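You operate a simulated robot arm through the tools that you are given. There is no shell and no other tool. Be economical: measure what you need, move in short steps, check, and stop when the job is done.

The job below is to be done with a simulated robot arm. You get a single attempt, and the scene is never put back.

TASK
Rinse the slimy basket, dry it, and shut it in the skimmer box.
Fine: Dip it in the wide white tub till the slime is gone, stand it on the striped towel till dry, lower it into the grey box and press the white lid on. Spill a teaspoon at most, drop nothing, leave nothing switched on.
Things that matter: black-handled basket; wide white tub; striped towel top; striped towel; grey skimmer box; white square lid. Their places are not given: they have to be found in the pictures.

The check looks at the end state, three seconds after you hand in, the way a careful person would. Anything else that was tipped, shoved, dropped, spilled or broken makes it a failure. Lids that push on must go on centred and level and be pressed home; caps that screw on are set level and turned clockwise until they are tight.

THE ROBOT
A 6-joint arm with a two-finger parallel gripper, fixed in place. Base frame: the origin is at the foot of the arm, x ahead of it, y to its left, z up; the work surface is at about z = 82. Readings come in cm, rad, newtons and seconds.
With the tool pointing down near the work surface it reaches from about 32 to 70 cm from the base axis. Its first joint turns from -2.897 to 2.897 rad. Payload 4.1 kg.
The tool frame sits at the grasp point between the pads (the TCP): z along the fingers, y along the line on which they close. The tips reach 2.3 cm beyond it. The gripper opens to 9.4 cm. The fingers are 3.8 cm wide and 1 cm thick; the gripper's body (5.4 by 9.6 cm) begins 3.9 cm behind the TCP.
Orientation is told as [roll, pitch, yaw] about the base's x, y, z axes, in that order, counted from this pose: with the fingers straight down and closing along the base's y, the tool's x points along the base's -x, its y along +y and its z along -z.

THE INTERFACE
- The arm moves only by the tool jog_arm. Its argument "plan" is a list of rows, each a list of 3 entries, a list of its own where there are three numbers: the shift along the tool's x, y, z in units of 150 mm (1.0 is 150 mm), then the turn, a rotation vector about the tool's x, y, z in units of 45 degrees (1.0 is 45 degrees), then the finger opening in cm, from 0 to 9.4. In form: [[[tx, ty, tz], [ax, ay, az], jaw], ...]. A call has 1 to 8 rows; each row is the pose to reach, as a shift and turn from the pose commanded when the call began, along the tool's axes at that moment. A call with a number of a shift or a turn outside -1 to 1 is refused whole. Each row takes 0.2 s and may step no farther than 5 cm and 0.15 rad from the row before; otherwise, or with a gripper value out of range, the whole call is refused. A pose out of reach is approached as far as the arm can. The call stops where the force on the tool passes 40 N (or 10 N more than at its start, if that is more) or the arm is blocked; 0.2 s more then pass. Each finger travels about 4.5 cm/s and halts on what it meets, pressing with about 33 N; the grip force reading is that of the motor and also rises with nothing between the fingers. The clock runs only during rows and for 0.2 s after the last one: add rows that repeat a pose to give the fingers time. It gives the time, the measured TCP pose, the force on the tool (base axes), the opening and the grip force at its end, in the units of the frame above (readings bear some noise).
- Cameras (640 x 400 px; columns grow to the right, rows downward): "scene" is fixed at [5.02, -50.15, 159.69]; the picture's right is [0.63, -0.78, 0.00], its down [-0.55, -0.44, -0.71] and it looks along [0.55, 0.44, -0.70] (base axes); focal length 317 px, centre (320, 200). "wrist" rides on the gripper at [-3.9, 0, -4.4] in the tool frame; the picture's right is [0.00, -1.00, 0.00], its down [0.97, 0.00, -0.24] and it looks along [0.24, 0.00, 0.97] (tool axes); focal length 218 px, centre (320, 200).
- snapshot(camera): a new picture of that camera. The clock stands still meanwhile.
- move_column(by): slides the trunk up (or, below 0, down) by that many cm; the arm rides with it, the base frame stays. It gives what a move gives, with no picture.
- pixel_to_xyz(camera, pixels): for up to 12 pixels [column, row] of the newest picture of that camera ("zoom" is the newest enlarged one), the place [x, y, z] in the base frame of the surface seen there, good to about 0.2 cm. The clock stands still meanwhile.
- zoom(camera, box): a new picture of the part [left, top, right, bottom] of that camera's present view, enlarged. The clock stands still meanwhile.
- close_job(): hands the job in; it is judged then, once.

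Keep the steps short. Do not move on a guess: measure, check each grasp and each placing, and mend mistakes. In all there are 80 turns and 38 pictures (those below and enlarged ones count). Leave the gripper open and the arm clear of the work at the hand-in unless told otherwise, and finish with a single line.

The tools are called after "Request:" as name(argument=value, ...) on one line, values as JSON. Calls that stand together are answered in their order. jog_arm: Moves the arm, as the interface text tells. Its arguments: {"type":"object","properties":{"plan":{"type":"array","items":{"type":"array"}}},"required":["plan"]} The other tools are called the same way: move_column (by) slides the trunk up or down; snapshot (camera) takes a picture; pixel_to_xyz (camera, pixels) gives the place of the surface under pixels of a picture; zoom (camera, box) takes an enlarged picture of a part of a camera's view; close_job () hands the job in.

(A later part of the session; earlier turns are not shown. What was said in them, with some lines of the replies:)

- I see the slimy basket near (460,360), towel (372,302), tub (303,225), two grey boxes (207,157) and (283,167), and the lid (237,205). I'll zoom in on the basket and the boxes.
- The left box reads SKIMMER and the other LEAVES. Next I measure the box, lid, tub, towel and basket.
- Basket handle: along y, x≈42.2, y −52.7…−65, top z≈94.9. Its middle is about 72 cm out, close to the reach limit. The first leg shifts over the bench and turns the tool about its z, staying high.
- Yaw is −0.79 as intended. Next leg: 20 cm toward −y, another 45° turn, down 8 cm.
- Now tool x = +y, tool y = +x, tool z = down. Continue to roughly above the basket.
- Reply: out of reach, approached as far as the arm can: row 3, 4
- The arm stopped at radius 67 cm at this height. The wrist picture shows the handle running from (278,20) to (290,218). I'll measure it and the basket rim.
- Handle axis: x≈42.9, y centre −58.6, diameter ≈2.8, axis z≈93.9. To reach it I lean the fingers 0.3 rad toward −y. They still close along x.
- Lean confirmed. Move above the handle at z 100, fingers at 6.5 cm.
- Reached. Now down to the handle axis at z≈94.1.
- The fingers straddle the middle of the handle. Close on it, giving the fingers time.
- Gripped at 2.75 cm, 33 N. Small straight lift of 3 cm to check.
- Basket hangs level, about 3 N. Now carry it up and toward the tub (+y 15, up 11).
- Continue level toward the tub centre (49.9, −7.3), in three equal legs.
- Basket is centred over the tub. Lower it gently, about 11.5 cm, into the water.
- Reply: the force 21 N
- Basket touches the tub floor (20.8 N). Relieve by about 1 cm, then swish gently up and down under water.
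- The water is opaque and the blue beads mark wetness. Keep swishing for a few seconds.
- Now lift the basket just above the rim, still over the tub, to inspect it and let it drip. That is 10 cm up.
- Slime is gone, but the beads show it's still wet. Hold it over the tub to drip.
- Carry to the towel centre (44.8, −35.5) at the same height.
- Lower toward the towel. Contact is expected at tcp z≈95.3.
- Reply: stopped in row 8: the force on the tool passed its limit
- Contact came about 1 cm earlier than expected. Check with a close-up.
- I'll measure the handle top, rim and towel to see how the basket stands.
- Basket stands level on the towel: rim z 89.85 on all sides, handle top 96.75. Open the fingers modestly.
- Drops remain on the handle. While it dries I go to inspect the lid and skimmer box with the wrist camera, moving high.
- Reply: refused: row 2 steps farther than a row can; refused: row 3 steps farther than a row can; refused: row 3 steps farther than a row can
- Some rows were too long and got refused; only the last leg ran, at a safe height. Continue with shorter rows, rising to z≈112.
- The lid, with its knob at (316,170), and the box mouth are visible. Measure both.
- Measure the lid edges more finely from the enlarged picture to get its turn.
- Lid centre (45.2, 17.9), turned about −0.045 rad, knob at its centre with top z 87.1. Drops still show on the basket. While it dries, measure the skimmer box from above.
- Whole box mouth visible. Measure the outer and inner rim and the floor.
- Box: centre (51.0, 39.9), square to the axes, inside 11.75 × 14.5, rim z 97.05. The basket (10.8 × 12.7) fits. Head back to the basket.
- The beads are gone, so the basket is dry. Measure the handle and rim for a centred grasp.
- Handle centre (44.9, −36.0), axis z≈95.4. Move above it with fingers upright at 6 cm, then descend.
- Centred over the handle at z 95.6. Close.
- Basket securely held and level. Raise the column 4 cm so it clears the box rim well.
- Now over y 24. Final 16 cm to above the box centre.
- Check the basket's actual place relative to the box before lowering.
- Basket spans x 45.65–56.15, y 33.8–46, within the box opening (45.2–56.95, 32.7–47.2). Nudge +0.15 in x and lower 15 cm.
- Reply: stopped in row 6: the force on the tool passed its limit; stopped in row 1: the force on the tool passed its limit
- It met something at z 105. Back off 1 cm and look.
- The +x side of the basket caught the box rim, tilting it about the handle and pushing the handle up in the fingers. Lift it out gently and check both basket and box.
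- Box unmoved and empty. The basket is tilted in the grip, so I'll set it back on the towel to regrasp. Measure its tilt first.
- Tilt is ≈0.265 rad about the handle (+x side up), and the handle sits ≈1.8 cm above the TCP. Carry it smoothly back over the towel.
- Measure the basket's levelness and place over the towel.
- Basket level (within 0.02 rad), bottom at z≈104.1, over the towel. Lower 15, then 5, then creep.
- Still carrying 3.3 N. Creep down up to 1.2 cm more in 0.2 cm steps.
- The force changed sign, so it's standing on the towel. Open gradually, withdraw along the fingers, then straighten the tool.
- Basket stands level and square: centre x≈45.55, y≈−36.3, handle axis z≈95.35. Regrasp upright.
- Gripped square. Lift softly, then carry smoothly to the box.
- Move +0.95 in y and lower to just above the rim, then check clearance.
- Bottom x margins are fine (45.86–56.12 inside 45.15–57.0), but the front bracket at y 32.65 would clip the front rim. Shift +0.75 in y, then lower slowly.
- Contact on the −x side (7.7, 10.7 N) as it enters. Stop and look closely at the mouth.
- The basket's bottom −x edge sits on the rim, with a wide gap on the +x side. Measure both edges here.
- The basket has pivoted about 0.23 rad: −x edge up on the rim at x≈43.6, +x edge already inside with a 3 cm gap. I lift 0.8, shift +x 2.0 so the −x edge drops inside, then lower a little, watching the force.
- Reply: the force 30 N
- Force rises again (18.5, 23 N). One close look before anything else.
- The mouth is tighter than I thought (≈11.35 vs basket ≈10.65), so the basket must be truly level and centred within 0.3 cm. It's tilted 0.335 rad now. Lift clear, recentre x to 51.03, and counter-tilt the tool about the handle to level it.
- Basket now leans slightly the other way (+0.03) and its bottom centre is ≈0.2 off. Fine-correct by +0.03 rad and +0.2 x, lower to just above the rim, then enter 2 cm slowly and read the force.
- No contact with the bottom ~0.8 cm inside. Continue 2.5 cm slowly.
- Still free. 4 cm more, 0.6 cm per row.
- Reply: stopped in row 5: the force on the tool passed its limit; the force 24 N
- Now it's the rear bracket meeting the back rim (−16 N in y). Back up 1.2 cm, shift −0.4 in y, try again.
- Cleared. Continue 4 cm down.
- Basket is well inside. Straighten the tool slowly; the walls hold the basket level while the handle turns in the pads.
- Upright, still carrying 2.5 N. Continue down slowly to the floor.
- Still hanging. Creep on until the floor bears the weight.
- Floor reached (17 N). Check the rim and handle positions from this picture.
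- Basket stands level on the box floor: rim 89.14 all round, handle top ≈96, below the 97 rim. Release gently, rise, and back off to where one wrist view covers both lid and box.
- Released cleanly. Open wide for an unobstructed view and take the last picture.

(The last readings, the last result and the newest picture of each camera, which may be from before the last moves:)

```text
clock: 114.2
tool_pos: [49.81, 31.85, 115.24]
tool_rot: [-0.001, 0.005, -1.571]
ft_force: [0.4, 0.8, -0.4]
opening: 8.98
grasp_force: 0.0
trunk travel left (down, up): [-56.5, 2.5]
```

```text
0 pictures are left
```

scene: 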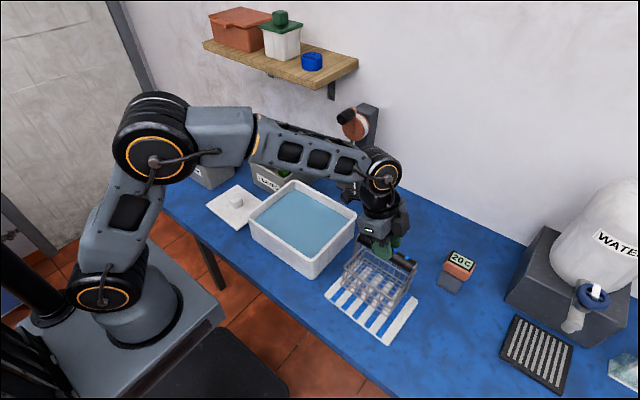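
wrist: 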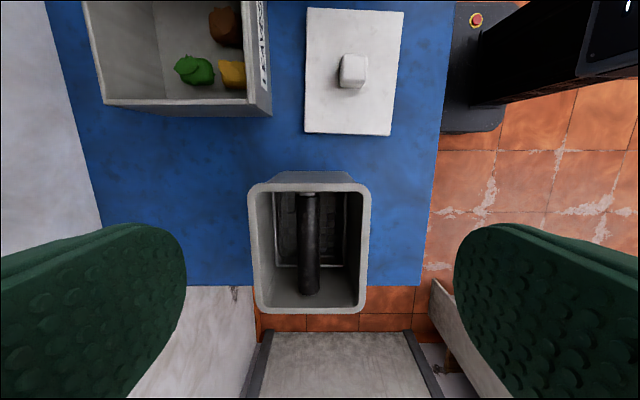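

Basket is seated in the box. Measure lid, knob and box together.

Request:
pixel_to_xyz(camera="wrist", pixels=[[309, 30], [308, 70], [307, 115], [400, 30], [396, 70], [391, 115], [325, 11], [385, 14], [325, 131], [375, 133], [353, 57], [353, 70]])

Request:
pixel_to_xyz(camera="wrist", pixels=[[250, 210], [253, 245], [256, 285], [367, 210], [366, 245], [364, 285], [280, 185], [335, 185], [285, 311], [335, 311], [280, 183], [310, 313]])

Request:
pixel_to_xyz(camera="wrist", pixels=[[344, 58], [346, 72], [362, 58], [360, 72], [345, 65], [361, 65], [352, 54], [353, 76], [310, 200], [310, 285], [249, 210], [369, 210]])

```text
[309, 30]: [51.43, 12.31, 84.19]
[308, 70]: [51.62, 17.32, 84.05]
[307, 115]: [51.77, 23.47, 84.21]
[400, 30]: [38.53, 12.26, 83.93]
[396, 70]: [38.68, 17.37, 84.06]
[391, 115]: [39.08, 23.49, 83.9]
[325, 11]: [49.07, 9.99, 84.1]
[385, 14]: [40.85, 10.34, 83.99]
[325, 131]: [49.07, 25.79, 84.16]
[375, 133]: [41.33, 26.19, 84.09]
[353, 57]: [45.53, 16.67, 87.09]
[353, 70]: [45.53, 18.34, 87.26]
```

```text
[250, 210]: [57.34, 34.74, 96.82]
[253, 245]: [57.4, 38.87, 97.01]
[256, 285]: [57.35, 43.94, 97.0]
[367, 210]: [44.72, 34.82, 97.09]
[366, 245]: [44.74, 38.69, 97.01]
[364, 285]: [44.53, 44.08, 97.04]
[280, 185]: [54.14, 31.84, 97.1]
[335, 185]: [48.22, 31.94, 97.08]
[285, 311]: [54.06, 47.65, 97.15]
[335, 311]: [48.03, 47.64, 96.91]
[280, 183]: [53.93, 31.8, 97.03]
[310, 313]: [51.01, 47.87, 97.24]
```

```text
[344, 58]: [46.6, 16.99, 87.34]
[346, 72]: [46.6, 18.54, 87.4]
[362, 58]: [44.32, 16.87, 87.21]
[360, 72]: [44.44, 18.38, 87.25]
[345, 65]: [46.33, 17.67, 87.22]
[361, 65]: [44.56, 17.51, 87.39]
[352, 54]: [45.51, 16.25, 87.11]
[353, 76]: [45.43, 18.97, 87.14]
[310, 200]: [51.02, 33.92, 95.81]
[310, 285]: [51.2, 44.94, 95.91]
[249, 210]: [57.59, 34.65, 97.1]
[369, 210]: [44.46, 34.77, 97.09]
```

Box is unmoved: centre (51.0, 39.8). Lid centre ≈(45.2, 18.0), yaw −0.044, knob ≈(45.4, 17.8), knob top 87.2. Go over the knob, turn to match, and descend in stages.

Request:
jog_arm(plan=[[[-0.2, -0.07, 0], [0, 0, 0], 7], [[-0.45, -0.15, 0], [0, 0, 0.02], 6], [[-0.7, -0.22, 0.1], [0, 0, 0.04], 6], [[-0.937, -0.294, 0.3], [0, 0, 0.056], 6], [[-0.937, -0.294, 0.6], [0, 0, 0.056], 6], [[-0.937, -0.294, 0.9], [0, 0, 0.056], 6], [[-0.937, -0.294, 1], [0, 0, 0.056], 6]])

Request:
jog_arm(plan=[[[0, 0, 0.2], [0, 0, 0], 6], [[0, 0, 0.4], [0, 0, 0], 6], [[0, 0, 0.533], [0, 0, 0], 6], [[0, 0, 0.533], [0, 0, 0], 6]])

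```text
clock: 115.8
tool_pos: [45.44, 17.92, 100.05]
tool_rot: [0.001, 0.005, -1.614]
ft_force: [-0.2, 0.1, 0.0]
opening: 6.01
grasp_force: 0.1
trunk travel left (down, up): [-56.5, 2.5]
```

```text
clock: 116.8
tool_pos: [45.63, 18.0, 92.12]
tool_rot: [0.0, 0.006, -1.615]
ft_force: [-0.3, -0.4, -0.1]
opening: 6.03
grasp_force: 0.0
trunk travel left (down, up): [-56.5, 2.5]
```

Aligned. Descend to z 86.8 and close on the knob.

Request:
jog_arm(plan=[[[-0.005, -0.005, 0.15], [0, -0.008, 0], 6], [[-0.008, -0.008, 0.28], [0, -0.008, 0], 6], [[-0.008, -0.008, 0.353], [0, -0.008, 0], 6], [[-0.008, -0.008, 0.353], [0, -0.008, 0], 6]])

Request:
jog_arm(plan=[[[0, 0, 0], [0, 0, 0], 4.5], [[0, 0, 0], [0, 0, 0], 3.6], [[0, 0, 0], [0, 0, 0], 2.8], [[0, 0, 0], [0, 0, 0], 1.5], [[0, 0, 0], [0, 0, 0], 1.5], [[0, 0, 0], [0, 0, 0], 1.5]])

```text
clock: 117.8
tool_pos: [45.48, 17.78, 86.66]
tool_rot: [0.001, -0.001, -1.614]
ft_force: [-0.5, 1.2, 0.3]
opening: 5.98
grasp_force: 0.0
trunk travel left (down, up): [-56.5, 2.5]
```

```text
clock: 119.2
tool_pos: [45.59, 17.83, 86.92]
tool_rot: [0.0, 0.0, -1.614]
ft_force: [-0.4, 0.3, -0.5]
opening: 3.56
grasp_force: 33.0
trunk travel left (down, up): [-56.5, 2.5]
```

Knob gripped at 3.56 cm. Lift straight up 15, then 4 more while turning the lid square (+0.044).

Request:
jog_arm(plan=[[[0, 0, -0.04], [0, 0, 0], 1.5], [[0, 0, -0.12], [0, 0, 0], 1.5], [[0, 0, -0.3], [0, 0, 0], 1.5], [[0, 0, -0.5], [0, 0, 0], 1.5], [[0, 0, -0.7], [0, 0, 0], 1.5], [[0, 0, -0.88], [0, 0, 0], 1.5], [[0, 0, -1], [0, 0, 0], 1.5]])

Request:
jog_arm(plan=[[[0, 0, -0.1], [0, 0, -0.03], 1.5], [[0, 0, -0.2], [0, 0, -0.056], 1.5], [[0, 0, -0.26], [0, 0, -0.056], 1.5], [[0, 0, -0.26], [0, 0, -0.056], 1.5]])

```text
clock: 120.8
tool_pos: [45.29, 17.66, 101.83]
tool_rot: [0.001, -0.002, -1.614]
ft_force: [0.5, -0.8, -1.2]
opening: 3.53
grasp_force: 32.8
trunk travel left (down, up): [-56.5, 2.5]
```

```text
clock: 121.8
tool_pos: [45.33, 17.87, 105.78]
tool_rot: [0.0, 0.0, -1.57]
ft_force: [-1.0, 0.4, -0.3]
opening: 3.57
grasp_force: 32.8
trunk travel left (down, up): [-56.5, 2.5]
5 turns are left
```

Five turns left. Carry the lid over the box, lower close, then creep down to seat it.

Request:
jog_arm(plan=[[[0.12, 0.03, 0], [0, 0, 0], 1.5], [[0.35, 0.08, 0], [0, 0, 0], 1.5], [[0.6, 0.13, 0], [0, 0, 0], 1.5], [[0.8, 0.18, 0], [0, 0, 0], 1.5], [[0.9, 0.2, 0], [0, 0, 0], 1.5]])

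Request:
jog_arm(plan=[[[0.12, 0.04, 0], [0, 0, 0], 1.5], [[0.3, 0.1, 0], [0, 0, 0], 1.5], [[0.47, 0.15, 0], [0, 0, 0], 1.5], [[0.563, 0.179, 0], [0, 0, 0], 1.5], [[0.563, 0.179, 0], [0, 0, 0], 1.5]])

Request:
jog_arm(plan=[[[0, 0, 0.06], [0, 0, 0], 1.5], [[0, 0, 0.12], [0, 0, 0], 1.5], [[0, 0, 0.18], [0, 0, 0], 1.5], [[0, 0, 0.2], [0, 0, 0], 1.5], [[0, 0, 0.2], [0, 0, 0], 1.5]])

Request:
jog_arm(plan=[[[0, 0, 0.013], [0, 0, 0], 1.5], [[0, 0, 0.027], [0, 0, 0], 1.5], [[0, 0, 0.04], [0, 0, 0], 1.5], [[0, 0, 0.053], [0, 0, 0], 1.5], [[0, 0, 0.067], [0, 0, 0], 1.5], [[0, 0, 0.08], [0, 0, 0], 1.5]])

```text
clock: 123.0
tool_pos: [48.17, 31.48, 105.55]
tool_rot: [0.0, -0.002, -1.571]
ft_force: [-0.3, 0.7, -0.1]
opening: 3.55
grasp_force: 33.2
trunk travel left (down, up): [-56.5, 2.5]
```

```text
clock: 124.2
tool_pos: [51.05, 39.7, 105.85]
tool_rot: [0.0, -0.002, -1.57]
ft_force: [0.3, 0.5, -0.6]
opening: 3.53
grasp_force: 33.1
trunk travel left (down, up): [-56.5, 2.5]
```

```text
clock: 125.3
tool_pos: [51.0, 39.9, 102.77]
tool_rot: [0.001, -0.002, -1.571]
ft_force: [-0.2, 0.5, -0.3]
opening: 3.54
grasp_force: 33.3
trunk travel left (down, up): [-56.5, 2.5]
```

```text
clock: 126.8
tool_pos: [51.05, 39.87, 101.68]
tool_rot: [0.002, -0.002, -1.571]
ft_force: [0.3, -0.2, -0.9]
opening: 3.56
grasp_force: 32.8
trunk travel left (down, up): [-56.5, 2.5]
4 turns are left
```

No contact yet at 101.7. Continue creeping down until it seats and press.

Request:
jog_arm(plan=[[[0, 0, 0.013], [0, 0, 0], 1.5], [[0, 0, 0.027], [0, 0, 0], 1.5], [[0, 0, 0.04], [0, 0, 0], 1.5], [[0, 0, 0.053], [0, 0, 0], 1.5], [[0, 0, 0.067], [0, 0, 0], 1.5], [[0, 0, 0.08], [0, 0, 0], 1.5], [[0, 0, 0.093], [0, 0, 0], 1.5], [[0, 0, 0.107], [0, 0, 0], 1.5]])

Request:
jog_arm(plan=[[[0, 0, 0.013], [0, 0, 0], 1.5], [[0, 0, 0.027], [0, 0, 0], 1.5], [[0, 0, 0.04], [0, 0, 0], 1.5], [[0, 0, 0.053], [0, 0, 0], 1.5]])

```text
clock: 128.6
tool_pos: [50.96, 39.69, 100.32]
tool_rot: [0.006, 0.003, -1.57]
ft_force: [4.8, 3.4, 33.3]
opening: 3.55
grasp_force: 33.3
trunk travel left (down, up): [-56.5, 2.5]
```

```text
clock: 129.1
tool_pos: [51.09, 39.78, 100.37]
tool_rot: [0.011, 0.008, -1.571]
ft_force: [0.9, 1.0, 14.3]
opening: 3.57
grasp_force: 32.8
trunk travel left (down, up): [-56.5, 2.5]
stopped in row 2: the force on the tool passed its limit (the readings are from after the stop); the commanded pose is now the measured one
3 turns are left
```

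Lid engaged at 100.35 with over 40 N. Now release, rise, close the fingers and press squarely on the knob top to be sure it's home, then retreat.

Request:
jog_arm(plan=[[[0, 0, 0], [0, 0, 0], 4.5], [[0, 0, 0], [0, 0, 0], 6], [[0, 0, 0], [0, 0, 0], 6], [[0, 0, -0.15], [0, 0, 0], 6], [[0, 0, -0.333], [0.014, -0.01, 0], 4], [[0, 0, -0.333], [0.014, -0.01, 0], 2], [[0, 0, -0.333], [0.014, -0.01, 0], 0], [[0, 0, -0.333], [0.014, -0.01, 0], 0]])

Request:
jog_arm(plan=[[[0, 0, 0.06], [0, 0, 0], 0], [[0, 0, 0.12], [0, 0, 0], 0], [[0, 0, 0.14], [0, 0, 0], 0], [[0, 0, 0.153], [0, 0, 0], 0], [[0, 0, 0.167], [0, 0, 0], 0], [[0, 0, 0.18], [0, 0, 0], 0], [[0, 0, 0.193], [0, 0, 0], 0], [[0, 0, 0.207], [0, 0, 0], 0]])

Request:
jog_arm(plan=[[[0, 0, 0.013], [0, 0, 0], 0], [[0, 0, 0.027], [0, 0, 0], 0], [[0, 0, 0.04], [0, 0, 0], 0], [[0, 0, 0.053], [0, 0, 0], 0], [[0, 0, 0.067], [0, 0, 0], 0]])

Request:
jog_arm(plan=[[[0, 0, 0.013], [0, 0, 0], 0], [[0, 0, 0.027], [0, 0, 0], 0], [[0, 0, 0.04], [0, 0, 0], 0], [[0, 0, 0.053], [0, 0, 0], 0]])

```text
clock: 130.9
tool_pos: [51.02, 39.7, 105.15]
tool_rot: [-0.004, -0.004, -1.572]
ft_force: [0.3, 0.0, 0.0]
opening: 0.0
grasp_force: 28.8
trunk travel left (down, up): [-56.5, 2.5]
```

```text
clock: 132.0
tool_pos: [51.28, 39.99, 103.54]
tool_rot: [0.012, 0.008, -1.571]
ft_force: [1.3, 1.0, 11.8]
opening: 0.0
grasp_force: 33.0
trunk travel left (down, up): [-56.5, 2.5]
stopped in row 5: the force on the tool passed its limit (the readings are from after the stop); the commanded pose is now the measured one
```

```text
clock: 132.8
tool_pos: [51.37, 40.07, 103.52]
tool_rot: [0.019, 0.014, -1.57]
ft_force: [-0.6, -1.2, 12.0]
opening: 0.02
grasp_force: 33.1
trunk travel left (down, up): [-56.5, 2.5]
stopped in row 3: the force on the tool passed its limit (the readings are from after the stop); the commanded pose is now the measured one
```

```text
clock: 133.5
tool_pos: [51.64, 40.04, 103.6]
tool_rot: [0.029, 0.021, -1.571]
ft_force: [-2.4, -3.5, 14.5]
opening: 0.01
grasp_force: 33.3
trunk travel left (down, up): [-56.5, 2.5]
stopped in row 3: the force on the tool passed its limit (the readings are from after the stop); the commanded pose is now the measured one
2 turns are left
```

All three presses met the same hard stop (103.55, about 40 N each), so the lid is home. One last recentred, level press to settle it, then straight up, open and clear.

Request:
jog_arm(plan=[[[0, 0, -0.05], [0, 0, 0], 0], [[0, 0, -0.12], [0, 0, 0], 0], [[-0.017, -0.037, -0.12], [0.037, -0.027, 0], 0], [[-0.017, -0.037, -0.12], [0.037, -0.027, 0], 0]])

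Request:
jog_arm(plan=[[[0, 0, 0.06], [0, 0, 0], 0], [[0, 0, 0.1], [0, 0, 0], 0], [[0, 0, 0.125], [0, 0, 0], 0], [[0, 0, 0.15], [0, 0, 0], 0], [[0, 0, 0.175], [0, 0, 0], 0]])

Request:
jog_arm(plan=[[[0, 0, -0.05], [0, 0, 0], 0], [[0, 0, -0.2], [0, 0, 0], 0], [[0, 0, -0.45], [0, 0, 0], 2], [[0, 0, -0.7], [0, 0, 0], 5], [[-0.2, -0.1, -0.8], [0, 0, 0], 7], [[-0.45, -0.2, -0.8], [0, 0, 0], 8], [[-0.7, -0.3, -0.8], [0, 0, 0], 8]])

```text
clock: 134.5
tool_pos: [50.98, 39.8, 105.1]
tool_rot: [-0.006, -0.004, -1.57]
ft_force: [0.6, -0.8, 0.1]
opening: 0.0
grasp_force: 32.9
trunk travel left (down, up): [-56.5, 2.5]
```

```text
clock: 135.7
tool_pos: [51.1, 39.96, 103.48]
tool_rot: [0.008, 0.009, -1.571]
ft_force: [-2.4, -2.7, 14.1]
opening: 0.03
grasp_force: 32.5
trunk travel left (down, up): [-56.5, 2.5]
stopped in row 5: the force on the tool passed its limit (the readings are from after the stop); the commanded pose is now the measured one
```

```text
clock: 137.3
tool_pos: [46.58, 29.43, 115.16]
tool_rot: [0.006, 0.006, -1.571]
ft_force: [0.3, -1.1, -0.4]
opening: 8.01
grasp_force: 0.0
trunk travel left (down, up): [-56.5, 2.5]
1 turns are left
```

The final press met the same hard stop, the gripper is open and the arm is clear. Handing in.

Request:
close_job()

```text
The job is handed in.
```

The basket is rinsed, dried and standing in the skimmer box with the lid pressed on to a firm stop; I had no pictures left to check the lid by eye, so its seating rests on force and height readings.
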